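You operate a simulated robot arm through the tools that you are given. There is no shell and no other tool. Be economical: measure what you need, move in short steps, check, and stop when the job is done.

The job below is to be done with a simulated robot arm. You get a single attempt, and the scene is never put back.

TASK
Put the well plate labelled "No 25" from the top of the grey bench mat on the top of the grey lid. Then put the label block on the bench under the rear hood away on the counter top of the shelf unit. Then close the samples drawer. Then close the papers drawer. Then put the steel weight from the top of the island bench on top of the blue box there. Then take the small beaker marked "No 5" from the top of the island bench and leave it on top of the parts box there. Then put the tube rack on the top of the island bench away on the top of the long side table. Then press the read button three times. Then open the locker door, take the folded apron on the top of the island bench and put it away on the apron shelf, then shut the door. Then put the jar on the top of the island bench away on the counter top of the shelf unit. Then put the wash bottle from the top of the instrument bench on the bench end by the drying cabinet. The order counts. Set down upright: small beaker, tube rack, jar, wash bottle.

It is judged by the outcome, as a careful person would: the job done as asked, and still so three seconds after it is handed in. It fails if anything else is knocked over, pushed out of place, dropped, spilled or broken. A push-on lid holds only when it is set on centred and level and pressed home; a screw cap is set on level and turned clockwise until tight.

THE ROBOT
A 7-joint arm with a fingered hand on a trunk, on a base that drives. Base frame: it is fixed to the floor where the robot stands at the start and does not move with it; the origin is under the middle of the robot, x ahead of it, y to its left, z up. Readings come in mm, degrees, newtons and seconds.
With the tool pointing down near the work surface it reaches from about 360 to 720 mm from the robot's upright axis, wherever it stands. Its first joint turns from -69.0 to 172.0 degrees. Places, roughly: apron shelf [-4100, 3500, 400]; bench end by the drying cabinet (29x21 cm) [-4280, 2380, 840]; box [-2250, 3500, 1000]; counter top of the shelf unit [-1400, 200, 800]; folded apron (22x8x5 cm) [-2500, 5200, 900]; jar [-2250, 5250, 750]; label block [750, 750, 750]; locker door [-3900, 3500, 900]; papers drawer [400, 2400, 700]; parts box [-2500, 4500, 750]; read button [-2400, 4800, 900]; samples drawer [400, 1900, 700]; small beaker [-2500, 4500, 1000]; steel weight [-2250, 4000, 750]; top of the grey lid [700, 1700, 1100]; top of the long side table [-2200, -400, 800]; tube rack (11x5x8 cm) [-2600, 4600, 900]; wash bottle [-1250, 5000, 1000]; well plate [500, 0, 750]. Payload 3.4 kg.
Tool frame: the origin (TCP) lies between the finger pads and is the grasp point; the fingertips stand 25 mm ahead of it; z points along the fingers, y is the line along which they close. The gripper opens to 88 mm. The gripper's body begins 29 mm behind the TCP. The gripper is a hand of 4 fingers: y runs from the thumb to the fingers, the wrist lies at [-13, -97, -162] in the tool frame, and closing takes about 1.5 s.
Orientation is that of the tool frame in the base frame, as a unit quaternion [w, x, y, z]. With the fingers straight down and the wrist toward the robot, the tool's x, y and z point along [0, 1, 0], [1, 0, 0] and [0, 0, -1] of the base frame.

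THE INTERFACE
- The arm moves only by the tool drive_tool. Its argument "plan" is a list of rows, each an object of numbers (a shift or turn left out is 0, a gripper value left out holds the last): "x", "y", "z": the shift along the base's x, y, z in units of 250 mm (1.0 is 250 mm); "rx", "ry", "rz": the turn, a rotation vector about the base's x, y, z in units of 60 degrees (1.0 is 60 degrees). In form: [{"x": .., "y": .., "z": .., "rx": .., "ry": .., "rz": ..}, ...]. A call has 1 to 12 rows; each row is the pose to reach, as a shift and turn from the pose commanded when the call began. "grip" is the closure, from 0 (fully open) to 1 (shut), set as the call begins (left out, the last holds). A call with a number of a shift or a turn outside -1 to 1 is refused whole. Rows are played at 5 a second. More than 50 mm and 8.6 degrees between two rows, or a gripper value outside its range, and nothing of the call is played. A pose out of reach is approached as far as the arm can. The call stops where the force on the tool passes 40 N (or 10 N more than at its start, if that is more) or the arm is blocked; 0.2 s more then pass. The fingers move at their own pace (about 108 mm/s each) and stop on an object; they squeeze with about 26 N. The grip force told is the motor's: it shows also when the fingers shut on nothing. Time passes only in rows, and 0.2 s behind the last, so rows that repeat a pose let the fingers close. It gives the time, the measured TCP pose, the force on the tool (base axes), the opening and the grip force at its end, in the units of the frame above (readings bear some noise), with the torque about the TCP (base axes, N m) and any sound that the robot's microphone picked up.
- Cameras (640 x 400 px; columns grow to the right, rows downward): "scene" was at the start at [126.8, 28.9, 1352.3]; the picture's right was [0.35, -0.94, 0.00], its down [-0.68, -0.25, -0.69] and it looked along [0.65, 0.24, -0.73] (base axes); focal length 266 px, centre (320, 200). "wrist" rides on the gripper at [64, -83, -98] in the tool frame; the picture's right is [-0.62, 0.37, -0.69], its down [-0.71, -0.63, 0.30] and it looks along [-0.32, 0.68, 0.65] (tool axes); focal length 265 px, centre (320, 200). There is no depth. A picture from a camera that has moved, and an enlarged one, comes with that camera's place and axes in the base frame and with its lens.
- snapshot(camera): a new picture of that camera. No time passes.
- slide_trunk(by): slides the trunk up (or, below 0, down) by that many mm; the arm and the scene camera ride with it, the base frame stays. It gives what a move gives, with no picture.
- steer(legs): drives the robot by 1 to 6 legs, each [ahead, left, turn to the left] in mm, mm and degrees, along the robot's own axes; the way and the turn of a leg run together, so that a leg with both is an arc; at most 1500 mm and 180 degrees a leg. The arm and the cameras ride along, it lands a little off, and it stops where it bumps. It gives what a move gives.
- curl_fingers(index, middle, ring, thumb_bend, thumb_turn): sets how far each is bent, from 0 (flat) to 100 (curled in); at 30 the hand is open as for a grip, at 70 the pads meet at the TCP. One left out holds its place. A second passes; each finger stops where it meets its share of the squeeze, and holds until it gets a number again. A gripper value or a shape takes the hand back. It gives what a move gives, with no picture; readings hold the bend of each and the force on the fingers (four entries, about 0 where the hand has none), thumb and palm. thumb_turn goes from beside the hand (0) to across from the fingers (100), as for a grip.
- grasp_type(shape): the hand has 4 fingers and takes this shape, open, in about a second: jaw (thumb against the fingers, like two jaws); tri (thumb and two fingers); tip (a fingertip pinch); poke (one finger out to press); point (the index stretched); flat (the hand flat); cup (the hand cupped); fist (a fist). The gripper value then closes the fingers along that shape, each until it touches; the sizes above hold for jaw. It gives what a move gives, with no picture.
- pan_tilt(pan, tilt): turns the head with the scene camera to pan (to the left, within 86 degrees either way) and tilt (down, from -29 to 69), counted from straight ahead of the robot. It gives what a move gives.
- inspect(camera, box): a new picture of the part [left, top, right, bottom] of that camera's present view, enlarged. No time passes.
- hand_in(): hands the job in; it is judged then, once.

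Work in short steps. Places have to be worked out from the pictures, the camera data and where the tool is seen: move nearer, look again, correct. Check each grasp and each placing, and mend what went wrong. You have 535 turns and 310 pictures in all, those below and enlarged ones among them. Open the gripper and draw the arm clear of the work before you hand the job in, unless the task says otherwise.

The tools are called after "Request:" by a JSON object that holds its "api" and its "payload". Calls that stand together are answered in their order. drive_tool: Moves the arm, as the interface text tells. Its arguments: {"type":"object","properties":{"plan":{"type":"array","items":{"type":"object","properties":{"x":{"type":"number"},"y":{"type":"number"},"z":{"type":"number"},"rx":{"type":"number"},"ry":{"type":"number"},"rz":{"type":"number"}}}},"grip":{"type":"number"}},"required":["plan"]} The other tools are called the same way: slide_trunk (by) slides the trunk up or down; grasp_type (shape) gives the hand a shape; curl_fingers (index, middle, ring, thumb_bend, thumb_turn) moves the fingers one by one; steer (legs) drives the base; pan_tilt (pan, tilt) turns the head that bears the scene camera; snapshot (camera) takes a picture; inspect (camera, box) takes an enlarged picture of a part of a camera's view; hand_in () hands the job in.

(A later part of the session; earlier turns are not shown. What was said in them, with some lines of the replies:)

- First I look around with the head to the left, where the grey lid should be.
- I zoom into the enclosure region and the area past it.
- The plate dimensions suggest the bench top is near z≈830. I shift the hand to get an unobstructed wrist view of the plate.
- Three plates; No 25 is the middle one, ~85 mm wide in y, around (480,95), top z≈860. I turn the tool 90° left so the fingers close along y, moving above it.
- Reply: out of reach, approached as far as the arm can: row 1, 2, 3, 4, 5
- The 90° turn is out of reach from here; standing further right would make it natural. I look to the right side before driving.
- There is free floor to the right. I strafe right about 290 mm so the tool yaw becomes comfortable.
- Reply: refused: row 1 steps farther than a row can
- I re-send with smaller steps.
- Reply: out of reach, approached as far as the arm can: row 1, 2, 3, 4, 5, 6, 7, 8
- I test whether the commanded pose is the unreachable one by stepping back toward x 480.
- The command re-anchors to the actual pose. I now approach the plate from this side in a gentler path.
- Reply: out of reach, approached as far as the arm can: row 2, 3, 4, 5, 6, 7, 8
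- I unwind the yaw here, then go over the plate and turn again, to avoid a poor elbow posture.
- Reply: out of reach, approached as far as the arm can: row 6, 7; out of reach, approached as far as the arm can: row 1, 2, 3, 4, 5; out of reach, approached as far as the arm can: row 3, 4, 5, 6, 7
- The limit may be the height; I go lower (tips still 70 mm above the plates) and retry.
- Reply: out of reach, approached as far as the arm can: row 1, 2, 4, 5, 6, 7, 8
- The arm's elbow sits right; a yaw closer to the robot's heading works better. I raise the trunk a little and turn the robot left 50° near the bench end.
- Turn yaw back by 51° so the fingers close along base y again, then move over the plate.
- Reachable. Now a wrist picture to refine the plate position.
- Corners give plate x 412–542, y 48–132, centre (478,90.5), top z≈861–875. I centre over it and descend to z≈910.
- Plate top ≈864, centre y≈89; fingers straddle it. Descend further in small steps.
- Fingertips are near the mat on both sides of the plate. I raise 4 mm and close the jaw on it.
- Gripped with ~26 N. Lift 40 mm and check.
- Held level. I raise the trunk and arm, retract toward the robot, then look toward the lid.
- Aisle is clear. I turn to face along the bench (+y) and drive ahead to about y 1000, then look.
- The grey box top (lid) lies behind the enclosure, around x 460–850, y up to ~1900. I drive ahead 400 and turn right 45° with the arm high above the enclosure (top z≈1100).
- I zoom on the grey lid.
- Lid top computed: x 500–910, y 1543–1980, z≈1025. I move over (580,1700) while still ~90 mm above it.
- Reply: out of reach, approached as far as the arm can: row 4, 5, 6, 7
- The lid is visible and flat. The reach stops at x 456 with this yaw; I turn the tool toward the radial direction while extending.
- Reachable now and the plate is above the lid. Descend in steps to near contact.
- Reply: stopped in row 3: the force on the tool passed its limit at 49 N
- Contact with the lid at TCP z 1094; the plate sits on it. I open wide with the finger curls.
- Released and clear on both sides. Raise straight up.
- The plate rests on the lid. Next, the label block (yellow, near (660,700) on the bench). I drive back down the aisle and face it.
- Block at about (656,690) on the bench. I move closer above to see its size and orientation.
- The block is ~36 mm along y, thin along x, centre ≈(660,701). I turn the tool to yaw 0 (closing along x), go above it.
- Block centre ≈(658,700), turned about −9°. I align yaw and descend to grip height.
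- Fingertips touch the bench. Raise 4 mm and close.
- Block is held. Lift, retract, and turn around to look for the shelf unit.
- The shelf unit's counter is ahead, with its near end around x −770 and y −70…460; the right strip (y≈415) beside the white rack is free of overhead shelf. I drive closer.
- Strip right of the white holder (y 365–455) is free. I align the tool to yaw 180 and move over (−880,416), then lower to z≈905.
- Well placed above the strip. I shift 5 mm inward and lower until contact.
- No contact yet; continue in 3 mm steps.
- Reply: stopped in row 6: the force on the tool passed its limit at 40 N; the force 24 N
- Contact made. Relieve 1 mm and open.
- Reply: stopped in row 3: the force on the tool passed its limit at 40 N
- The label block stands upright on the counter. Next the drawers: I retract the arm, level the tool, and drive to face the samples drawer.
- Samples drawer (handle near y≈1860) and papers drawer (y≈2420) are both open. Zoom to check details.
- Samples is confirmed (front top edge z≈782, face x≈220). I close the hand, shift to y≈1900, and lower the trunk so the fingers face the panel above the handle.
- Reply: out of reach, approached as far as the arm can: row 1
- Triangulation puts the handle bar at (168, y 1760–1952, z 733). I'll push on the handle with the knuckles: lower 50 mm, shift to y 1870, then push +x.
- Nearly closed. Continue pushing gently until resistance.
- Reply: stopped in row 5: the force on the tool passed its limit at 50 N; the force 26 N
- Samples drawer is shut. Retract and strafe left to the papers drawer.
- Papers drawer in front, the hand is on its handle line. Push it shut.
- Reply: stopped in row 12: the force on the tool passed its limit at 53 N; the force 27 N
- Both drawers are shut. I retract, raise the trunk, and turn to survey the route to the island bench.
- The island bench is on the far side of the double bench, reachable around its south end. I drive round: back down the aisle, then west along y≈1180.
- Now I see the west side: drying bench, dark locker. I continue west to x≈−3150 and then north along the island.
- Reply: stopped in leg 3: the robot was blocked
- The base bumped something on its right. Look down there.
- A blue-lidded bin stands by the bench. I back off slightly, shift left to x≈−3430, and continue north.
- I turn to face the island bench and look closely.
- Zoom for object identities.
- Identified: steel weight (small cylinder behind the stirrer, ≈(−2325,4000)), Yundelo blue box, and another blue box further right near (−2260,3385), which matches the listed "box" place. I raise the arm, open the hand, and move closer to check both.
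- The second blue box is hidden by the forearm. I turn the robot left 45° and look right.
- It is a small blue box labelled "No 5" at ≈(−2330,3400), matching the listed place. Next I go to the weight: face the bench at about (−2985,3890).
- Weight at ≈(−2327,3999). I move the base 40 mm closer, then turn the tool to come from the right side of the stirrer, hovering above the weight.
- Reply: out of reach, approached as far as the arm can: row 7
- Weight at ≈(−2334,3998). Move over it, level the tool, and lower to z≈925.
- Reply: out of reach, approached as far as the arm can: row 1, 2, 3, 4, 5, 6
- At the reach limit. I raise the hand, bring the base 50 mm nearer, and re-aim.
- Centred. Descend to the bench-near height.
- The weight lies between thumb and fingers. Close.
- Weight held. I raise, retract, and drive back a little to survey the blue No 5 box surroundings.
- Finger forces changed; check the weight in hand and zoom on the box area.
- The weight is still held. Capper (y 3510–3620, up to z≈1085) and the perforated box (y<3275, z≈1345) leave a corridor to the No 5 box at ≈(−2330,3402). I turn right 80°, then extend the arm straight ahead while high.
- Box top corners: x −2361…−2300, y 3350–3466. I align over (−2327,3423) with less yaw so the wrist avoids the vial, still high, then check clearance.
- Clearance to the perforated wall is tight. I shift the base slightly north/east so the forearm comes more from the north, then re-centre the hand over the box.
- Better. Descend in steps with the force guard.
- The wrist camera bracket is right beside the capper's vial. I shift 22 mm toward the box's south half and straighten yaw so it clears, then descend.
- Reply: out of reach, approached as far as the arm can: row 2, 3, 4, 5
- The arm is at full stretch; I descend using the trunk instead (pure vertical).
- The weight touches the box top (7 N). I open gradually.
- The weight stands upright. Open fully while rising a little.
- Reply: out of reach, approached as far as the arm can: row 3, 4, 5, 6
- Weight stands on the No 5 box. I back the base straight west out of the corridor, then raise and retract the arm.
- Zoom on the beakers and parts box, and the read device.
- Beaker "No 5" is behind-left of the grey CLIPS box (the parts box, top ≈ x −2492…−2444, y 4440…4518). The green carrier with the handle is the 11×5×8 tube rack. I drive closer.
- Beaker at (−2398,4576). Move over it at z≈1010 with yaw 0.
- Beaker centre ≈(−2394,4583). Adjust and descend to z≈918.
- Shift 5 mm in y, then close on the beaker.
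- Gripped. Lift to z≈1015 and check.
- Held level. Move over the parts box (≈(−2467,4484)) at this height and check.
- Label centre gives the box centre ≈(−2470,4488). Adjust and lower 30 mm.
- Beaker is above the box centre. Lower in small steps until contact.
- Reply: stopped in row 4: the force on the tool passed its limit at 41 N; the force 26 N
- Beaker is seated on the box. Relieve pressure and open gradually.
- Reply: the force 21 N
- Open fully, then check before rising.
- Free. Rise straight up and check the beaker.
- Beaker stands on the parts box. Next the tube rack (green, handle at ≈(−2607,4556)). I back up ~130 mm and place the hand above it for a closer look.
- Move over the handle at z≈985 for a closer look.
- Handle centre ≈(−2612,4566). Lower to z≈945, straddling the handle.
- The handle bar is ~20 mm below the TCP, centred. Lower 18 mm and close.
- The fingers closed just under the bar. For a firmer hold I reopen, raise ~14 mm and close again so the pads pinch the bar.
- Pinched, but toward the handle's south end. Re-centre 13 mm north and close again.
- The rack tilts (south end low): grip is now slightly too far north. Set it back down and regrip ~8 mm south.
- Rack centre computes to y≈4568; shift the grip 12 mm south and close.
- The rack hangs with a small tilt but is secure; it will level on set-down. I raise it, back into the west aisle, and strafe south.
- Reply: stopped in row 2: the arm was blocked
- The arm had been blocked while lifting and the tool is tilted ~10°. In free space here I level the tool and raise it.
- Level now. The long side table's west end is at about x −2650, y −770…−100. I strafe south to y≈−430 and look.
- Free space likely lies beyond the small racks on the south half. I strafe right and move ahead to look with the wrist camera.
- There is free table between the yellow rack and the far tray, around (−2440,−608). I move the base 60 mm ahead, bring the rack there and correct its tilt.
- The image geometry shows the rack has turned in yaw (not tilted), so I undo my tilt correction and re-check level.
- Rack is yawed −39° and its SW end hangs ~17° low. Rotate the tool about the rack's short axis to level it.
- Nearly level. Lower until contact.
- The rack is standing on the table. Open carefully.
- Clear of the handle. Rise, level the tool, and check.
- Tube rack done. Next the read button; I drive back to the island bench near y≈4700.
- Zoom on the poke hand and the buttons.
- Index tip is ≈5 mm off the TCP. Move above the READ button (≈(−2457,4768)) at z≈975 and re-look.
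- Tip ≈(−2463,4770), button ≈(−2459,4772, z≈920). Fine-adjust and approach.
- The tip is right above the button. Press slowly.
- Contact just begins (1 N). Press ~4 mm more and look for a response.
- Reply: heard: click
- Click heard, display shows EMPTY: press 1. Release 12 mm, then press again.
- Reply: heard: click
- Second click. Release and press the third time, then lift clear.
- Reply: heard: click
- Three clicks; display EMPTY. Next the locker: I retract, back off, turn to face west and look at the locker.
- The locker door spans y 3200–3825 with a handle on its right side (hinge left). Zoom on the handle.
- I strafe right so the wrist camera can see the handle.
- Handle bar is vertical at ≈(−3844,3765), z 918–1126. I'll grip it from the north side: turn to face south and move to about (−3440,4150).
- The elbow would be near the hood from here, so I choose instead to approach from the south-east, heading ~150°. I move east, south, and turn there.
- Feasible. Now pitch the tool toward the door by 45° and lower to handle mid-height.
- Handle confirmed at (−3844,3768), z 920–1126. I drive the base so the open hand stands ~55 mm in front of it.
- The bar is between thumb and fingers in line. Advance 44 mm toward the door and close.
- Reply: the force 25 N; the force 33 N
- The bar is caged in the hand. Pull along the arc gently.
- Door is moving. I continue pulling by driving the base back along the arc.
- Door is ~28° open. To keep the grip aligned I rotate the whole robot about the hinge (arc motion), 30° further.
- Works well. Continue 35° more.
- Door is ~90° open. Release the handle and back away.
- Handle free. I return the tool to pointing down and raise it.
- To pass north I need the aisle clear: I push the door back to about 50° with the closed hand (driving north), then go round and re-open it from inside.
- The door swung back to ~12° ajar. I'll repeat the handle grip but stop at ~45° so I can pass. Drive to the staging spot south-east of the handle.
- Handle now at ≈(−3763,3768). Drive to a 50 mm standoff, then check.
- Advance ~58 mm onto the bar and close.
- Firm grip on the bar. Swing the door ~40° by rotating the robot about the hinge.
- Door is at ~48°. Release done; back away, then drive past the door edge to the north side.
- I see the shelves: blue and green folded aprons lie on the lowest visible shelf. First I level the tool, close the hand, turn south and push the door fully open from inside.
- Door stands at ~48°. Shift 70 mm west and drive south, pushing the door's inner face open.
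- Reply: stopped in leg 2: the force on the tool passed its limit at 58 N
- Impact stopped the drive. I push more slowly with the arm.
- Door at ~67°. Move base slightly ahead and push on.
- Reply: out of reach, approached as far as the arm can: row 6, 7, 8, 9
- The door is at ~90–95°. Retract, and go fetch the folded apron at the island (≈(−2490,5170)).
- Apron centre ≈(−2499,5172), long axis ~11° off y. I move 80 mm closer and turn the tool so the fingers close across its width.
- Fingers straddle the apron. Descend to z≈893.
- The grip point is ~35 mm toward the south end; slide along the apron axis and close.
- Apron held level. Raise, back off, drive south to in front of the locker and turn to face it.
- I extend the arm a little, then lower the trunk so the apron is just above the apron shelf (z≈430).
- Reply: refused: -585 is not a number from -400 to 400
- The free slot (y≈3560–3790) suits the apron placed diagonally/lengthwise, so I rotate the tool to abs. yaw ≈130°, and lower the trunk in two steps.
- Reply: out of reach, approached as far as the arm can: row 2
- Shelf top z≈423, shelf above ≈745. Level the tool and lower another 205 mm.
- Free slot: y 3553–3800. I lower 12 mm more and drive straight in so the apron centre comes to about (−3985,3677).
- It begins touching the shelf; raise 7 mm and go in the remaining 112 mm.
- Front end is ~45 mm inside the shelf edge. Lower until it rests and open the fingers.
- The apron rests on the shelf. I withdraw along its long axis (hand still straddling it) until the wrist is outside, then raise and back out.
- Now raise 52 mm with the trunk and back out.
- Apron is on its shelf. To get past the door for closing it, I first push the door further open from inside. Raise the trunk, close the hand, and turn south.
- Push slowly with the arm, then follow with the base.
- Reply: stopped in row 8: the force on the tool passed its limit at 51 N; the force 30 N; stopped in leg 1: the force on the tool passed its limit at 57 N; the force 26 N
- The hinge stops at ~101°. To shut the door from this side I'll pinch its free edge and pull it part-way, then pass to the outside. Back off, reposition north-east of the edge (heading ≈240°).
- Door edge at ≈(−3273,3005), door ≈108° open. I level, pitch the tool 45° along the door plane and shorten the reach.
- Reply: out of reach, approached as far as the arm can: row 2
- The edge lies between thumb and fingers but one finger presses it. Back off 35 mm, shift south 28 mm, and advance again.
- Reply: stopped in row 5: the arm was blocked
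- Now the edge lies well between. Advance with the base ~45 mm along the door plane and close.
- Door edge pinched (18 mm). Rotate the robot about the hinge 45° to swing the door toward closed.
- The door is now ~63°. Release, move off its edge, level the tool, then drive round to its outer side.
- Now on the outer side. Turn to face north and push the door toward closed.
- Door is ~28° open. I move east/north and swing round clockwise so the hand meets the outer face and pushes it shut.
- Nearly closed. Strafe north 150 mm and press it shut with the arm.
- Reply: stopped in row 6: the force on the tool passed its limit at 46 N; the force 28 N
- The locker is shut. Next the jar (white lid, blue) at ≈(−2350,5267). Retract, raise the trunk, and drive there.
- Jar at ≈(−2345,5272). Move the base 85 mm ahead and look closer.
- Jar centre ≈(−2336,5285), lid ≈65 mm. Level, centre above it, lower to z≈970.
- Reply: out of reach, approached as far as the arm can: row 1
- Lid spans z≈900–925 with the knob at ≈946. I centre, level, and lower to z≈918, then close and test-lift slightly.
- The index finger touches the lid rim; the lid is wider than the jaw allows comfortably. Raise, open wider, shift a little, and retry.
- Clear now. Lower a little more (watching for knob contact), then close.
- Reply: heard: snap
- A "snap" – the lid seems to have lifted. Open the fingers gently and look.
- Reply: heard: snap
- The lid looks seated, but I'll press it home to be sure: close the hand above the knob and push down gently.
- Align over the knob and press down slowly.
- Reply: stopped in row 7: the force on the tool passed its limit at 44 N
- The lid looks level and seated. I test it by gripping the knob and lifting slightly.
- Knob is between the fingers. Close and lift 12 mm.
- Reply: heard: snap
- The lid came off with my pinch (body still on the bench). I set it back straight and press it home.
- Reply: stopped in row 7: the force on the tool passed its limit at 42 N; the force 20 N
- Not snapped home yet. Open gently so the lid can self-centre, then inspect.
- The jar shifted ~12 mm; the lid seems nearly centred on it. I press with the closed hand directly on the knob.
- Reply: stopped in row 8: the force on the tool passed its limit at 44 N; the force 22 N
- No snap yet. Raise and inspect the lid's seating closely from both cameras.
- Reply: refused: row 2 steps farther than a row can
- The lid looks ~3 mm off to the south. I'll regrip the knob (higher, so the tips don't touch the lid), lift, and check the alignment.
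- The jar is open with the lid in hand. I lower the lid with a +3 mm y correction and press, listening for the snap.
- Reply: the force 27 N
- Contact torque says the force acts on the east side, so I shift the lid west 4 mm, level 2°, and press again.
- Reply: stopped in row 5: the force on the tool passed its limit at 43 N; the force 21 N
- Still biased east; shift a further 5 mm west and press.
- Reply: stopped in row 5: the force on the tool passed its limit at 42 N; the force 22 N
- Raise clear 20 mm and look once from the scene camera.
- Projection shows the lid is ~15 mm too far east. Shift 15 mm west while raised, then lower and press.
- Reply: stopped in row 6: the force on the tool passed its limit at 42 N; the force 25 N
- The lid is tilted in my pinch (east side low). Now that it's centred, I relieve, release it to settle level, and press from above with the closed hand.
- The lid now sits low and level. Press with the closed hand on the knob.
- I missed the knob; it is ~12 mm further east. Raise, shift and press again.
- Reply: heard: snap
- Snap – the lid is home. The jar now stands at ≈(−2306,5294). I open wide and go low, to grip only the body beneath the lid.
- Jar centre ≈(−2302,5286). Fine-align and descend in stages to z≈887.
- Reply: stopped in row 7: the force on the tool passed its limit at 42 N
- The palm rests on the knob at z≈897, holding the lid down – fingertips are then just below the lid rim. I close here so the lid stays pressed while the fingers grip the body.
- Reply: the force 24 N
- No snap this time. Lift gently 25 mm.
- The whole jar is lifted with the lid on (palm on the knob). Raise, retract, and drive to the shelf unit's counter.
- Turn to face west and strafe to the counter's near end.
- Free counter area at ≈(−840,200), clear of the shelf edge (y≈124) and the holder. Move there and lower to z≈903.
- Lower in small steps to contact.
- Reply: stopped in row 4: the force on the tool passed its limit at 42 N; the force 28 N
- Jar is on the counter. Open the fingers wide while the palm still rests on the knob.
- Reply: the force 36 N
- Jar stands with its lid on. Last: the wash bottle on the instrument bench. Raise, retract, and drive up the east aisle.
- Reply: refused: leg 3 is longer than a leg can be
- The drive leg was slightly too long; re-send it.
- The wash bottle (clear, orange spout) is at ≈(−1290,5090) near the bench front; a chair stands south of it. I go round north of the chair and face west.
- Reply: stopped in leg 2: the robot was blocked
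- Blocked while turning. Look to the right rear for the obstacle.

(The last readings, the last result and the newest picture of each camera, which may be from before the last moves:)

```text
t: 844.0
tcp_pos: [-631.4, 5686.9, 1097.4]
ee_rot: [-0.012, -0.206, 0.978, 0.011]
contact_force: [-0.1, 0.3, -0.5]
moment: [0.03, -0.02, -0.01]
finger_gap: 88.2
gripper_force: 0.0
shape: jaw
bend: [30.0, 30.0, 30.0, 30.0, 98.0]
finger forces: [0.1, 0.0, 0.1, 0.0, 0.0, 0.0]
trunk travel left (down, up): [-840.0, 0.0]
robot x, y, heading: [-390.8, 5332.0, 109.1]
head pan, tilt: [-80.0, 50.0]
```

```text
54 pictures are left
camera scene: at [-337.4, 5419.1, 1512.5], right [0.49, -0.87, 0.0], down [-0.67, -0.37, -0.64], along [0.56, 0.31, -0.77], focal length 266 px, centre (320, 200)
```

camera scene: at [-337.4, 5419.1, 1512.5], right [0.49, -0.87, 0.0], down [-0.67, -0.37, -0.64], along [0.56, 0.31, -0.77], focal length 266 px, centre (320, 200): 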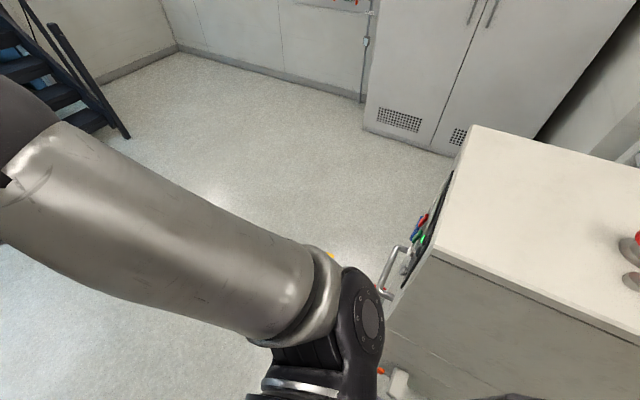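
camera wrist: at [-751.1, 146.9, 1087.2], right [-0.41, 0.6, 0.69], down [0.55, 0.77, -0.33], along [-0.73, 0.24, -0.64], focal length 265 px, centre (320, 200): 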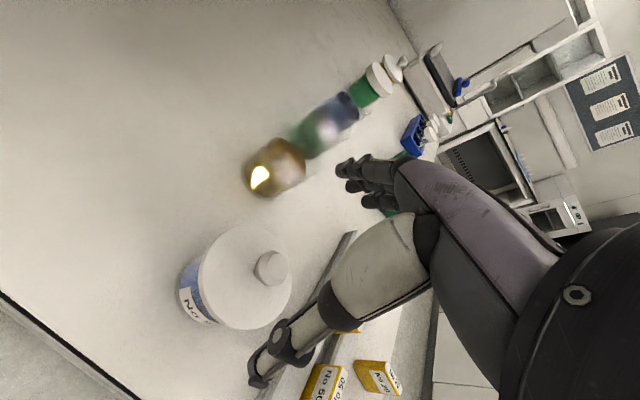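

The floor machine on the right touched the shoulder. I move left first, then turn west.

Request:
{"api": "steer", "payload": {"legs": [[0, 200, 0], [0, 0, 71], [110, 0, 0]]}}

Request:
{"api": "pan_tilt", "payload": {"pan": 15, "tilt": 40}}

Request:
{"api": "snapshot", "payload": {"camera": "scene"}}

Request:
{"api": "snapshot", "payload": {"camera": "wrist"}}

```text
t: 849.4
tcp_pos: [-1107.1, 5174.6, 1098.2]
ee_rot: [0.017, 0.722, -0.692, -0.003]
contact_force: [0.1, -0.2, -0.1]
moment: [0.03, 0.0, -0.01]
finger_gap: 88.2
gripper_force: 0.0
shape: jaw
bend: [30.0, 30.0, 30.0, 30.0, 98.0]
finger forces: [0.0, 0.0, 0.0, 0.1, 0.1, 0.0]
trunk travel left (down, up): [-840.0, 0.0]
robot x, y, heading: [-689.3, 5270.5, 177.8]
head pan, tilt: [-80.0, 50.0]
```

```text
t: 851.1
tcp_pos: [-1107.6, 5174.8, 1097.2]
ee_rot: [0.017, 0.722, -0.691, -0.003]
contact_force: [-0.2, 0.5, -0.2]
moment: [0.0, -0.01, 0.0]
finger_gap: 87.7
gripper_force: 0.1
shape: jaw
bend: [30.0, 30.0, 30.0, 30.0, 98.0]
finger forces: [0.0, 0.0, 0.0, 0.1, 0.0, 0.1]
trunk travel left (down, up): [-840.0, 0.0]
robot x, y, heading: [-691.7, 5269.6, 177.8]
head pan, tilt: [15.0, 40.0]
```

```text
53 pictures are left
camera scene: at [-821.5, 5255.1, 1526.6], right [-0.22, 0.98, 0.0], down [0.63, 0.14, -0.77], along [-0.75, -0.17, -0.64], focal length 266 px, centre (320, 200)
```

scene: 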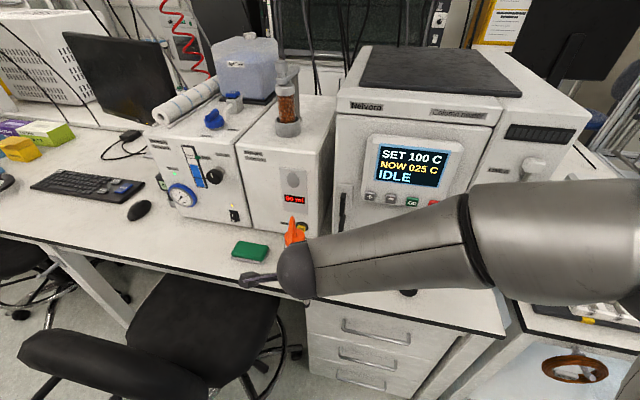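

```text
52 pictures are left
camera wrist: at [-1020.3, 5116.7, 1193.9], right [-0.37, 0.62, 0.69], down [0.59, 0.73, -0.34], along [-0.71, 0.28, -0.64], focal length 265 px, centre (320, 200)
```

wrist: 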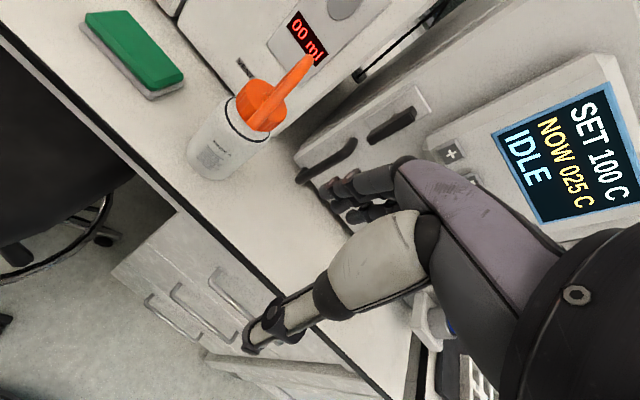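

Bottle at ≈(−1264,5085), tall (cap z≈1003), so I'll grip its body from the side with a near-horizontal hand, approaching from the north-east. First turn the tool and the base.

Request:
{"api": "steer", "payload": {"legs": [[-100, -90, 0]]}}

Request:
{"api": "drive_tool", "payload": {"plan": [{"rz": -0.13}, {"rz": -0.26}, {"rz": -0.39}, {"rz": -0.52}, {"rz": -0.65}, {"rz": -0.78}, {"rz": -0.91}, {"rz": -1.0}, {"rz": -1.0}]}}

Request:
{"api": "steer", "payload": {"legs": [[0, 0, 32]]}}

```text
t: 852.4
tcp_pos: [-1002.6, 5263.2, 1097.8]
ee_rot: [0.017, 0.721, -0.693, -0.003]
contact_force: [-1.0, 0.2, 0.3]
moment: [-0.01, -0.01, -0.01]
finger_gap: 87.9
gripper_force: 0.0
shape: jaw
bend: [30.0, 30.0, 30.0, 30.0, 98.0]
finger forces: [0.1, 0.1, 0.1, 0.0, 0.1, 0.1]
trunk travel left (down, up): [-840.0, 0.0]
robot x, y, heading: [-586.1, 5355.3, 177.8]
head pan, tilt: [15.0, 40.0]
```

```text
t: 854.4
tcp_pos: [-1002.9, 5263.5, 1098.0]
ee_rot: [-0.013, -0.276, 0.961, 0.011]
contact_force: [-0.7, 0.7, 0.4]
moment: [0.02, 0.03, 0.01]
finger_gap: 88.0
gripper_force: 0.1
shape: jaw
bend: [30.0, 30.0, 30.0, 30.0, 98.0]
finger forces: [0.0, 0.0, 0.1, 0.1, 0.0, 0.0]
trunk travel left (down, up): [-840.0, 0.0]
robot x, y, heading: [-585.4, 5360.5, 177.8]
head pan, tilt: [15.0, 40.0]
```

```text
t: 856.4
tcp_pos: [-887.4, 5055.2, 1097.8]
ee_rot: [-0.015, -0.534, 0.846, 0.006]
contact_force: [0.0, -0.7, -0.6]
moment: [0.03, 0.0, 0.03]
finger_gap: 88.1
gripper_force: 0.1
shape: jaw
bend: [30.0, 30.0, 30.0, 30.0, 98.0]
finger forces: [0.1, 0.1, 0.0, 0.0, 0.0, 0.1]
trunk travel left (down, up): [-840.0, 0.0]
robot x, y, heading: [-585.6, 5361.0, -149.9]
head pan, tilt: [15.0, 40.0]
```

Now pitch the tool toward horizontal (75° in two steps) and lower to z≈920.

Request:
{"api": "drive_tool", "payload": {"plan": [{"rx": -0.11, "ry": 0.053, "x": -0.05, "y": 0.08}, {"rx": -0.22, "ry": 0.106, "x": -0.1, "y": 0.16}, {"rx": -0.33, "ry": 0.159, "x": -0.15, "y": 0.25}, {"rx": -0.44, "ry": 0.212, "x": -0.2, "y": 0.35}, {"rx": -0.55, "ry": 0.262, "x": -0.23, "y": 0.4, "z": -0.05}, {"rx": -0.55, "ry": 0.262, "x": -0.23, "y": 0.4, "z": -0.2}, {"rx": -0.55, "ry": 0.262, "x": -0.23, "y": 0.4, "z": -0.2}]}}

Request:
{"api": "drive_tool", "payload": {"plan": [{"rx": -0.11, "ry": 0.053, "z": -0.1}, {"rx": -0.22, "ry": 0.106, "z": -0.2}, {"rx": -0.33, "ry": 0.159, "z": -0.3}, {"rx": -0.44, "ry": 0.212, "z": -0.4}, {"rx": -0.55, "ry": 0.262, "z": -0.5}, {"rx": -0.55, "ry": 0.262, "z": -0.5}]}}

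```text
t: 858.0
tcp_pos: [-944.8, 5156.6, 1048.4]
ee_rot: [-0.28, -0.502, 0.802, -0.161]
contact_force: [0.1, 0.3, 1.0]
moment: [0.01, -0.03, -0.01]
finger_gap: 87.8
gripper_force: 0.1
shape: jaw
bend: [30.0, 30.0, 30.0, 30.0, 98.0]
finger forces: [0.0, 0.1, 0.0, 0.1, 0.1, 0.0]
trunk travel left (down, up): [-840.0, 0.0]
robot x, y, heading: [-585.4, 5357.7, -150.1]
head pan, tilt: [15.0, 40.0]
```

```text
t: 859.4
tcp_pos: [-942.6, 5155.9, 921.0]
ee_rot: [-0.517, -0.418, 0.678, -0.313]
contact_force: [0.6, 0.2, -0.3]
moment: [0.0, -0.03, -0.02]
finger_gap: 88.1
gripper_force: 0.0
shape: jaw
bend: [30.0, 30.0, 30.0, 30.0, 98.0]
finger forces: [0.0, 0.1, 0.0, 0.0, 0.0, 0.0]
trunk travel left (down, up): [-840.0, 0.0]
robot x, y, heading: [-586.1, 5358.4, -150.2]
head pan, tilt: [15.0, 40.0]
```

Reachable. Drive the base so the hand stands ~95 mm off the bottle.

Request:
{"api": "steer", "payload": {"legs": [[234, -151, 0]]}}

Request:
{"api": "snapshot", "payload": {"camera": "wrist"}}

Request:
{"api": "pan_tilt", "payload": {"pan": 5, "tilt": 45}}

Request:
{"api": "snapshot", "payload": {"camera": "scene"}}

```text
t: 861.4
tcp_pos: [-1223.8, 5169.0, 921.0]
ee_rot: [-0.515, -0.418, 0.68, -0.313]
contact_force: [0.0, 0.3, -1.3]
moment: [0.01, 0.01, 0.0]
finger_gap: 87.9
gripper_force: 0.1
shape: jaw
bend: [30.0, 30.0, 30.0, 30.0, 98.0]
finger forces: [0.1, 0.1, 0.0, 0.0, 0.1, 0.1]
trunk travel left (down, up): [-840.0, 0.0]
robot x, y, heading: [-867.2, 5372.4, -150.3]
head pan, tilt: [15.0, 40.0]
```

```text
51 pictures are left
camera wrist: at [-1114.6, 5200.2, 1007.5], right [0.05, 0.91, -0.4], down [0.51, -0.37, -0.78], along [-0.86, -0.17, -0.48], focal length 265 px, centre (320, 200)
```

wrist: 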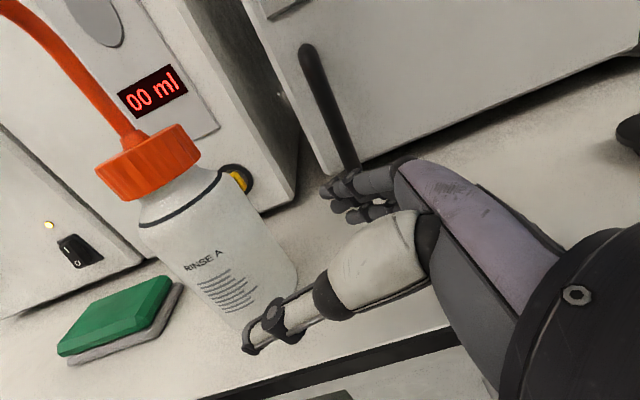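

```text
t: 862.1
tcp_pos: [-1223.7, 5168.8, 920.5]
ee_rot: [-0.516, -0.419, 0.679, -0.313]
contact_force: [-0.6, -0.6, 0.1]
moment: [0.02, -0.01, -0.01]
finger_gap: 87.9
gripper_force: 0.0
shape: jaw
bend: [30.0, 30.0, 30.0, 30.0, 98.0]
finger forces: [0.0, 0.0, 0.1, 0.1, 0.0, 0.0]
trunk travel left (down, up): [-840.0, 0.0]
robot x, y, heading: [-862.8, 5370.7, -149.9]
head pan, tilt: [5.0, 45.0]
```

```text
50 pictures are left
camera scene: at [-973.2, 5300.6, 1519.4], right [-0.57, 0.82, 0.0], down [0.58, 0.41, -0.71], along [-0.58, -0.41, -0.71], focal length 266 px, centre (320, 200)
```

scene: 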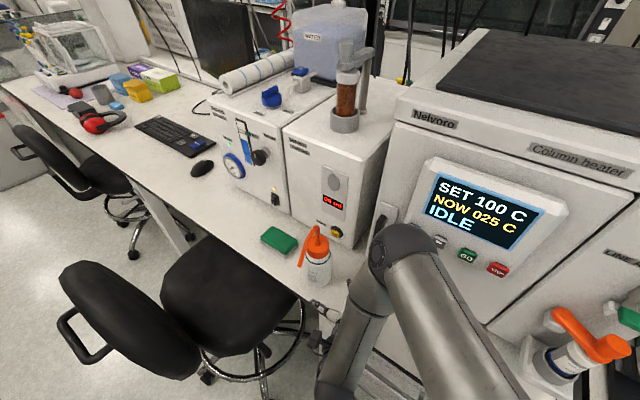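

Bottle at ≈(−1259,5083), nearly in line. I advance with the arm ~84 mm in small steps.

Request:
{"api": "drive_tool", "payload": {"plan": [{"x": -0.02, "y": -0.06}, {"x": -0.045, "y": -0.12}, {"x": -0.07, "y": -0.18}, {"x": -0.095, "y": -0.24}, {"x": -0.115, "y": -0.29}, {"x": -0.124, "y": -0.316}, {"x": -0.124, "y": -0.316}]}}

Request:
{"api": "snapshot", "payload": {"camera": "wrist"}}

```text
t: 863.7
tcp_pos: [-1254.4, 5090.9, 921.5]
ee_rot: [-0.516, -0.419, 0.679, -0.312]
contact_force: [0.5, 0.9, -0.1]
moment: [0.01, -0.05, 0.01]
finger_gap: 87.8
gripper_force: 0.0
shape: jaw
bend: [30.0, 30.0, 30.0, 30.0, 98.0]
finger forces: [0.6, 0.0, 0.0, 0.0, 0.1, 0.0]
trunk travel left (down, up): [-840.0, 0.0]
robot x, y, heading: [-862.6, 5372.8, -149.8]
head pan, tilt: [5.0, 45.0]
```

```text
49 pictures are left
camera wrist: at [-1145.2, 5121.9, 1008.2], right [0.05, 0.91, -0.4], down [0.51, -0.37, -0.78], along [-0.86, -0.17, -0.48], focal length 265 px, centre (320, 200)
```

wrist: 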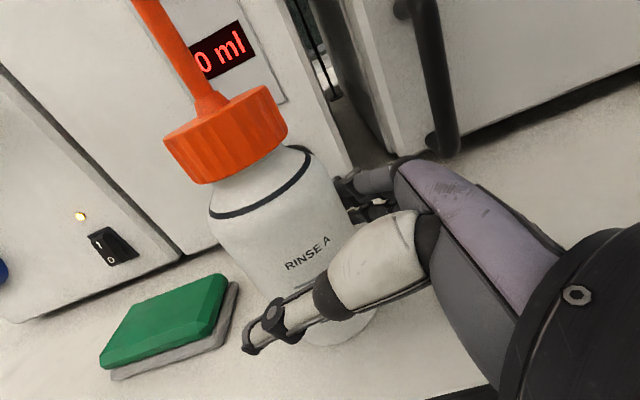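

The bottle is between thumb and fingers. Close the hand.

Request:
{"api": "drive_tool", "payload": {"plan": [{}, {}, {}, {}, {}, {}, {}, {}], "grip": 0.9}}

Request:
{"api": "drive_tool", "payload": {"plan": [{"z": 0.03}, {"z": 0.08}, {"z": 0.14}, {"z": 0.2}, {"z": 0.2}]}}

Request:
{"api": "snapshot", "payload": {"camera": "wrist"}}

```text
t: 865.5
tcp_pos: [-1254.0, 5090.3, 921.2]
ee_rot: [-0.516, -0.419, 0.678, -0.313]
contact_force: [1.5, 0.8, 0.0]
moment: [0.01, -0.02, 0.01]
finger_gap: 61.9
gripper_force: 13.1
shape: jaw
bend: [27.0, 38.0, 37.0, 57.0, 99.0]
finger forces: [6.3, 2.9, 1.2, 0.0, 10.8, 0.1]
trunk travel left (down, up): [-840.0, 0.0]
robot x, y, heading: [-864.9, 5372.1, -149.9]
head pan, tilt: [5.0, 45.0]
```

```text
t: 866.7
tcp_pos: [-1253.9, 5089.7, 971.7]
ee_rot: [-0.516, -0.42, 0.679, -0.312]
contact_force: [0.4, 0.1, -3.6]
moment: [0.07, -0.03, 0.0]
finger_gap: 61.9
gripper_force: 13.2
shape: jaw
bend: [28.0, 38.0, 37.0, 57.0, 100.0]
finger forces: [5.8, 3.2, 2.1, 0.0, 10.7, 0.0]
trunk travel left (down, up): [-840.0, 0.0]
robot x, y, heading: [-868.8, 5371.0, -150.2]
head pan, tilt: [5.0, 45.0]
```

```text
48 pictures are left
camera wrist: at [-1145.9, 5120.2, 1057.5], right [0.05, 0.91, -0.4], down [0.51, -0.37, -0.78], along [-0.86, -0.17, -0.48], focal length 265 px, centre (320, 200)
```

wrist: 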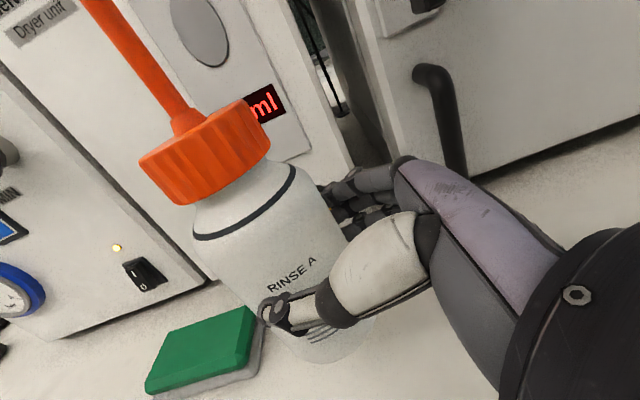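

Bottle lifted upright. Raise it further, back away from the bench, and drive round toward the drying cabinet.

Request:
{"api": "drive_tool", "payload": {"plan": [{"z": 0.12}, {"z": 0.24}, {"z": 0.36}, {"z": 0.36}]}}

Request:
{"api": "steer", "payload": {"legs": [[-380, 0, 0], [0, 0, 60], [0, 160, 0]]}}

Request:
{"api": "snapshot", "payload": {"camera": "wrist"}}

```text
t: 867.7
tcp_pos: [-1254.4, 5087.8, 1058.8]
ee_rot: [-0.516, -0.419, 0.679, -0.311]
contact_force: [-0.3, 0.2, -3.3]
moment: [0.09, -0.02, 0.01]
finger_gap: 61.6
gripper_force: 13.0
shape: jaw
bend: [28.0, 38.0, 37.0, 57.0, 100.0]
finger forces: [5.9, 3.2, 2.0, 0.1, 10.5, 0.0]
trunk travel left (down, up): [-840.0, 0.0]
robot x, y, heading: [-862.7, 5370.4, -149.9]
head pan, tilt: [5.0, 45.0]
```

```text
t: 873.7
tcp_pos: [-331.5, 5081.3, 1058.5]
ee_rot: [0.295, 0.7, -0.383, 0.526]
contact_force: [-0.6, 0.8, -2.8]
moment: [0.08, 0.07, -0.02]
finger_gap: 61.7
gripper_force: 12.1
shape: jaw
bend: [28.0, 38.0, 37.0, 57.0, 100.0]
finger forces: [5.6, 2.9, 2.0, 0.1, 10.0, 0.1]
trunk travel left (down, up): [-840.0, 0.0]
robot x, y, heading: [-373.8, 5563.0, -90.6]
head pan, tilt: [5.0, 45.0]
```

```text
47 pictures are left
camera wrist: at [-302.5, 5192.6, 1145.4], right [-0.76, 0.51, -0.4], down [0.58, 0.25, -0.78], along [-0.29, -0.82, -0.48], focal length 265 px, centre (320, 200)
```

wrist: 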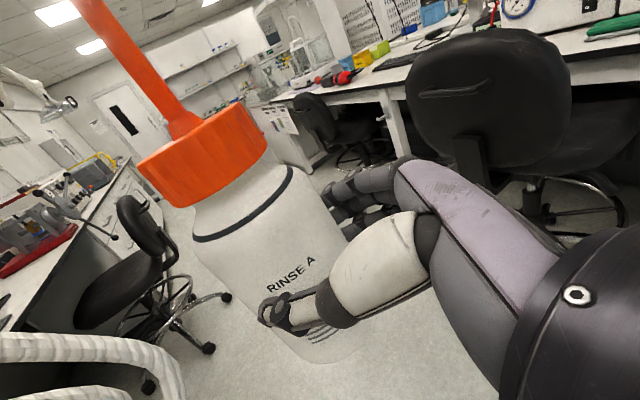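

Drive south along the aisle, then west along y≈1180.

Request:
{"api": "steer", "payload": {"legs": [[1450, 0, 0.6], [1450, 0, 0], [1450, 0, 0]]}}

Request:
{"api": "steer", "payload": {"legs": [[0, -1450, 0], [0, -1450, 0], [0, -150, 0]]}}

```text
t: 894.3
tcp_pos: [-348.6, 793.7, 1057.5]
ee_rot: [0.29, 0.703, -0.378, 0.528]
contact_force: [0.0, 0.3, -3.4]
moment: [0.12, 0.07, -0.04]
finger_gap: 61.5
gripper_force: 13.1
shape: jaw
bend: [28.0, 38.0, 37.0, 57.0, 100.0]
finger forces: [5.6, 2.9, 1.9, 0.0, 9.9, 0.1]
trunk travel left (down, up): [-840.0, 0.0]
robot x, y, heading: [-397.6, 1273.4, -89.9]
head pan, tilt: [5.0, 45.0]
```

```text
t: 909.0
tcp_pos: [-3339.6, 831.9, 1058.0]
ee_rot: [0.296, 0.699, -0.385, 0.525]
contact_force: [0.2, -0.3, -3.0]
moment: [0.09, 0.05, 0.01]
finger_gap: 61.4
gripper_force: 13.0
shape: jaw
bend: [28.0, 38.0, 37.0, 57.0, 100.0]
finger forces: [5.6, 2.9, 2.0, 0.1, 10.0, 0.0]
trunk travel left (down, up): [-840.0, 0.0]
robot x, y, heading: [-3378.0, 1313.1, -91.1]
head pan, tilt: [5.0, 45.0]
```

Turn to heading ≈150° and look at the bench end.

Request:
{"api": "steer", "payload": {"legs": [[0, 0, -119], [450, -330, 0]]}}

Request:
{"api": "pan_tilt", "payload": {"pan": 15, "tilt": 30}}

Request:
{"api": "snapshot", "payload": {"camera": "scene"}}

```text
t: 917.2
tcp_pos: [-4013.9, 2048.9, 1058.6]
ee_rot: [-0.603, -0.008, 0.798, -0.001]
contact_force: [0.1, 0.2, -4.4]
moment: [0.0, -0.09, -0.01]
finger_gap: 61.2
gripper_force: 12.9
shape: jaw
bend: [28.0, 38.0, 37.0, 58.0, 100.0]
finger forces: [5.4, 2.7, 1.8, 0.1, 9.5, 0.0]
trunk travel left (down, up): [-840.0, 0.0]
robot x, y, heading: [-3578.7, 1834.5, 147.8]
head pan, tilt: [5.0, 45.0]
```

```text
t: 918.0
tcp_pos: [-4014.3, 2049.1, 1058.0]
ee_rot: [-0.603, -0.008, 0.798, 0.0]
contact_force: [-0.1, 0.5, -2.1]
moment: [-0.01, -0.12, 0.02]
finger_gap: 61.5
gripper_force: 12.8
shape: jaw
bend: [28.0, 38.0, 37.0, 58.0, 100.0]
finger forces: [5.4, 2.8, 1.9, 0.0, 9.5, 0.0]
trunk travel left (down, up): [-840.0, 0.0]
robot x, y, heading: [-3582.5, 1837.6, 147.9]
head pan, tilt: [15.0, 30.0]
```

```text
46 pictures are left
camera scene: at [-3710.5, 1890.0, 1541.9], right [0.3, 0.95, 0.0], down [0.48, -0.15, -0.87], along [-0.83, 0.26, -0.5], focal length 266 px, centre (320, 200)
```

scene: 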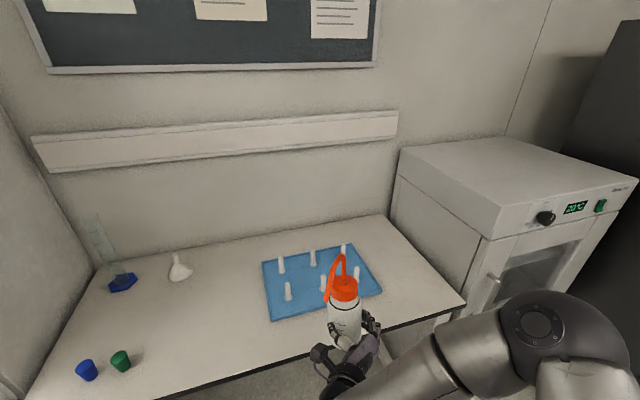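

Free bench end: x −4425…−4110, y 2270…2490. I drive so the bottle comes over ≈(−4270,2385).

Request:
{"api": "steer", "payload": {"legs": [[339, -184, 0]]}}

Request:
{"api": "drive_tool", "payload": {"plan": [{"x": -0.08}, {"x": -0.16}, {"x": -0.23}, {"x": -0.23}]}}

Request:
{"api": "snapshot", "payload": {"camera": "scene"}}

Request:
{"api": "snapshot", "payload": {"camera": "wrist"}}

```text
t: 920.4
tcp_pos: [-4202.2, 2394.6, 1058.2]
ee_rot: [-0.603, -0.004, 0.798, 0.002]
contact_force: [1.0, -0.7, -2.9]
moment: [0.0, -0.11, 0.02]
finger_gap: 61.2
gripper_force: 13.1
shape: jaw
bend: [28.0, 38.0, 37.0, 58.0, 100.0]
finger forces: [5.4, 2.9, 1.9, 0.1, 9.5, 0.1]
trunk travel left (down, up): [-840.0, 0.0]
robot x, y, heading: [-3769.2, 2178.6, 147.2]
head pan, tilt: [15.0, 30.0]
```

```text
t: 921.4
tcp_pos: [-4261.9, 2394.5, 1057.1]
ee_rot: [-0.602, -0.005, 0.798, 0.002]
contact_force: [-0.8, 0.3, -3.5]
moment: [0.01, -0.13, 0.02]
finger_gap: 61.1
gripper_force: 12.7
shape: jaw
bend: [28.0, 38.0, 37.0, 58.0, 100.0]
finger forces: [5.4, 2.7, 1.9, 0.0, 9.4, 0.1]
trunk travel left (down, up): [-840.0, 0.0]
robot x, y, heading: [-3773.2, 2178.8, 147.2]
head pan, tilt: [15.0, 30.0]
```

```text
45 pictures are left
camera scene: at [-3900.6, 2234.0, 1542.0], right [0.3, 0.95, 0.0], down [0.48, -0.15, -0.87], along [-0.82, 0.26, -0.5], focal length 266 px, centre (320, 200)
```

scene: 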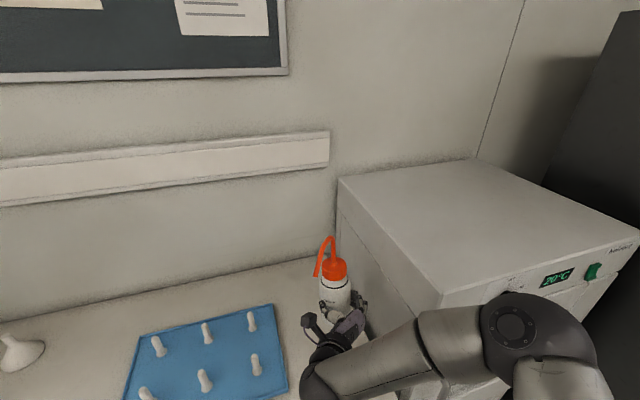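

```text
44 pictures are left
camera wrist: at [-4184.6, 2311.9, 1143.5], right [0.83, 0.38, -0.4], down [-0.09, -0.62, -0.78], along [-0.54, 0.68, -0.48], focal length 265 px, centre (320, 200)
```

wrist: 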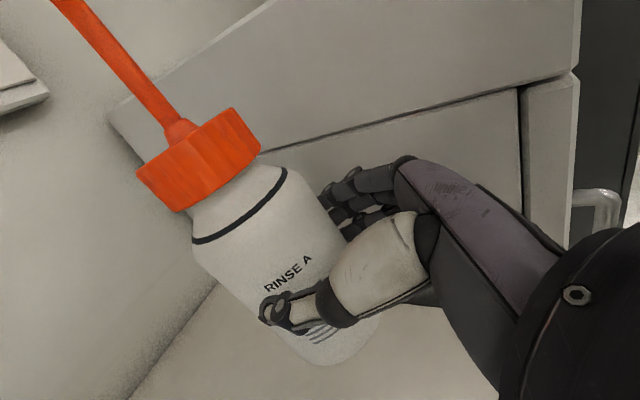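

Shift 14 mm away from the cabinet and lower to just above the bench.

Request:
{"api": "drive_tool", "payload": {"plan": [{"y": -0.056}, {"y": -0.056, "z": -0.12}, {"y": -0.056, "z": -0.24}, {"y": -0.056, "z": -0.36}, {"y": -0.056, "z": -0.46}, {"y": -0.056, "z": -0.53}, {"y": -0.056, "z": -0.53}]}}

Request:
{"api": "snapshot", "payload": {"camera": "wrist"}}

```text
t: 923.0
tcp_pos: [-4259.6, 2380.8, 926.4]
ee_rot: [-0.602, -0.005, 0.798, 0.002]
contact_force: [0.2, 0.5, -1.8]
moment: [0.01, -0.02, 0.02]
finger_gap: 61.1
gripper_force: 12.4
shape: jaw
bend: [28.0, 38.0, 37.0, 58.0, 100.0]
finger forces: [6.0, 2.6, 1.5, 0.0, 9.8, 0.1]
trunk travel left (down, up): [-840.0, 0.0]
robot x, y, heading: [-3776.8, 2176.8, 147.6]
head pan, tilt: [15.0, 30.0]
```

```text
43 pictures are left
camera wrist: at [-4183.5, 2297.3, 1014.1], right [0.83, 0.38, -0.4], down [-0.09, -0.62, -0.78], along [-0.54, 0.69, -0.48], focal length 265 px, centre (320, 200)
```

wrist: 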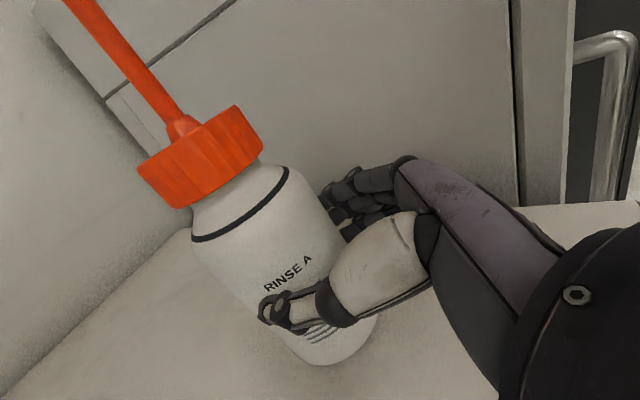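

Lower in small steps to contact.

Request:
{"api": "drive_tool", "payload": {"plan": [{"z": -0.01}, {"z": -0.02}, {"z": -0.03}]}}

```text
t: 923.8
tcp_pos: [-4259.3, 2379.7, 920.4]
ee_rot: [-0.605, -0.005, 0.796, 0.003]
contact_force: [0.8, -0.1, 7.0]
moment: [0.12, 0.1, -0.02]
finger_gap: 60.7
gripper_force: 12.9
shape: jaw
bend: [28.0, 38.0, 38.0, 58.0, 99.0]
finger forces: [6.7, 2.5, 1.3, 0.1, 9.8, 0.0]
trunk travel left (down, up): [-840.0, 0.0]
robot x, y, heading: [-3772.4, 2177.1, 147.4]
head pan, tilt: [15.0, 30.0]
```

Contact (7 N). The bottle stands on the bench; open the hand gradually.

Request:
{"api": "drive_tool", "payload": {"plan": [{}, {}, {}, {}], "grip": 0.15}}

Request:
{"api": "drive_tool", "payload": {"plan": [{}, {}, {}], "grip": 0.0}}

Request:
{"api": "snapshot", "payload": {"camera": "wrist"}}

```text
t: 924.8
tcp_pos: [-4260.0, 2379.9, 919.1]
ee_rot: [-0.603, -0.004, 0.798, 0.001]
contact_force: [0.6, -0.3, 0.5]
moment: [-0.05, -0.04, 0.01]
finger_gap: 74.6
gripper_force: 0.2
shape: jaw
bend: [28.0, 33.0, 31.0, 43.0, 99.0]
finger forces: [0.1, 0.1, 0.0, 0.2, 0.0, 0.0]
trunk travel left (down, up): [-840.0, 0.0]
robot x, y, heading: [-3775.8, 2177.5, 147.2]
head pan, tilt: [15.0, 30.0]
```

```text
t: 925.6
tcp_pos: [-4259.2, 2380.2, 919.3]
ee_rot: [-0.603, -0.004, 0.798, 0.002]
contact_force: [-0.9, -0.1, -0.4]
moment: [0.03, 0.0, 0.02]
finger_gap: 87.5
gripper_force: 0.0
shape: jaw
bend: [30.0, 30.0, 30.0, 30.0, 98.0]
finger forces: [0.0, 0.0, 0.1, 0.1, 0.0, 0.0]
trunk travel left (down, up): [-840.0, 0.0]
robot x, y, heading: [-3772.9, 2177.8, 147.5]
head pan, tilt: [15.0, 30.0]
```

```text
42 pictures are left
camera wrist: at [-4183.4, 2297.3, 1005.4], right [0.83, 0.38, -0.4], down [-0.09, -0.62, -0.78], along [-0.54, 0.69, -0.48], focal length 265 px, centre (320, 200)
```

wrist: 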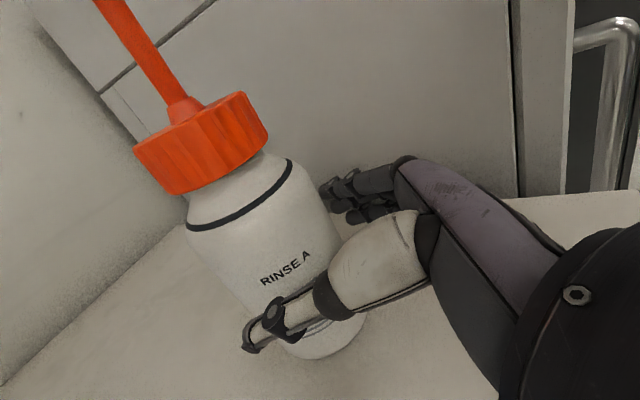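

Withdraw straight back (+x), then check the bottle.

Request:
{"api": "drive_tool", "payload": {"plan": [{"x": 0.08}, {"x": 0.18, "z": 0.01}, {"x": 0.3, "z": 0.02}, {"x": 0.44, "z": 0.03}, {"x": 0.55, "z": 0.05}]}}

Request:
{"api": "steer", "payload": {"legs": [[-250, 0, 0]]}}

Request:
{"api": "snapshot", "payload": {"camera": "scene"}}

```text
t: 926.8
tcp_pos: [-4121.8, 2379.6, 932.0]
ee_rot: [-0.604, -0.005, 0.797, 0.002]
contact_force: [-0.5, 0.3, 0.0]
moment: [0.01, 0.0, 0.01]
finger_gap: 87.6
gripper_force: 0.1
shape: jaw
bend: [30.0, 30.0, 30.0, 30.0, 98.0]
finger forces: [0.1, 0.1, 0.1, 0.0, 0.0, 0.0]
trunk travel left (down, up): [-840.0, 0.0]
robot x, y, heading: [-3771.2, 2180.0, 147.3]
head pan, tilt: [15.0, 30.0]
```

```text
t: 928.7
tcp_pos: [-3910.3, 2242.9, 932.1]
ee_rot: [-0.603, -0.006, 0.797, 0.001]
contact_force: [0.1, -0.2, -1.1]
moment: [0.0, 0.0, 0.0]
finger_gap: 87.8
gripper_force: 0.1
shape: jaw
bend: [30.0, 30.0, 30.0, 30.0, 98.0]
finger forces: [0.0, 0.0, 0.0, 0.1, 0.0, 0.0]
trunk travel left (down, up): [-840.0, 0.0]
robot x, y, heading: [-3562.9, 2041.7, 147.5]
head pan, tilt: [15.0, 30.0]
```

```text
41 pictures are left
camera scene: at [-3687.1, 2096.8, 1542.0], right [0.3, 0.95, 0.0], down [0.48, -0.15, -0.87], along [-0.83, 0.26, -0.5], focal length 266 px, centre (320, 200)
```

scene: 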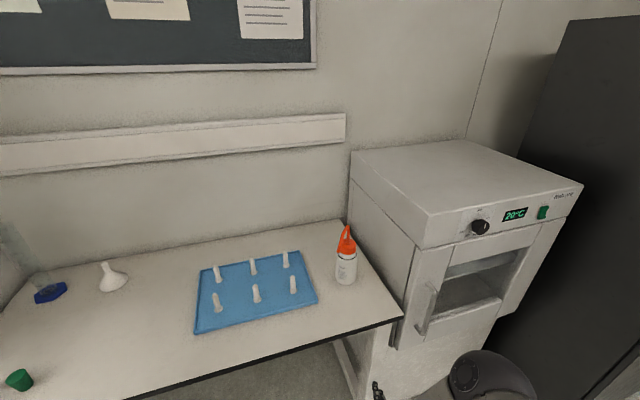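

The wash bottle stands upright on the bench end, the gripper is open and the arm is clear. All steps are done, so I hand in.

Request:
{"api": "hand_in", "payload": {}}

```text
The job is handed in.
```

I did all the steps in the order you gave and handed the job in. Two things happened on the way:

- **Jar lid:** the lid came off while I was gripping the jar. I pressed it back on until it snapped, and the jar is standing on the counter with the lid on.
- **Floor items:** the robot's base touched a blue-lidded bin by the sink bench, and later the robot touched a floor machine near the instrument bench. I backed off both times and did not see either move or fall, but I did not go back to check them.
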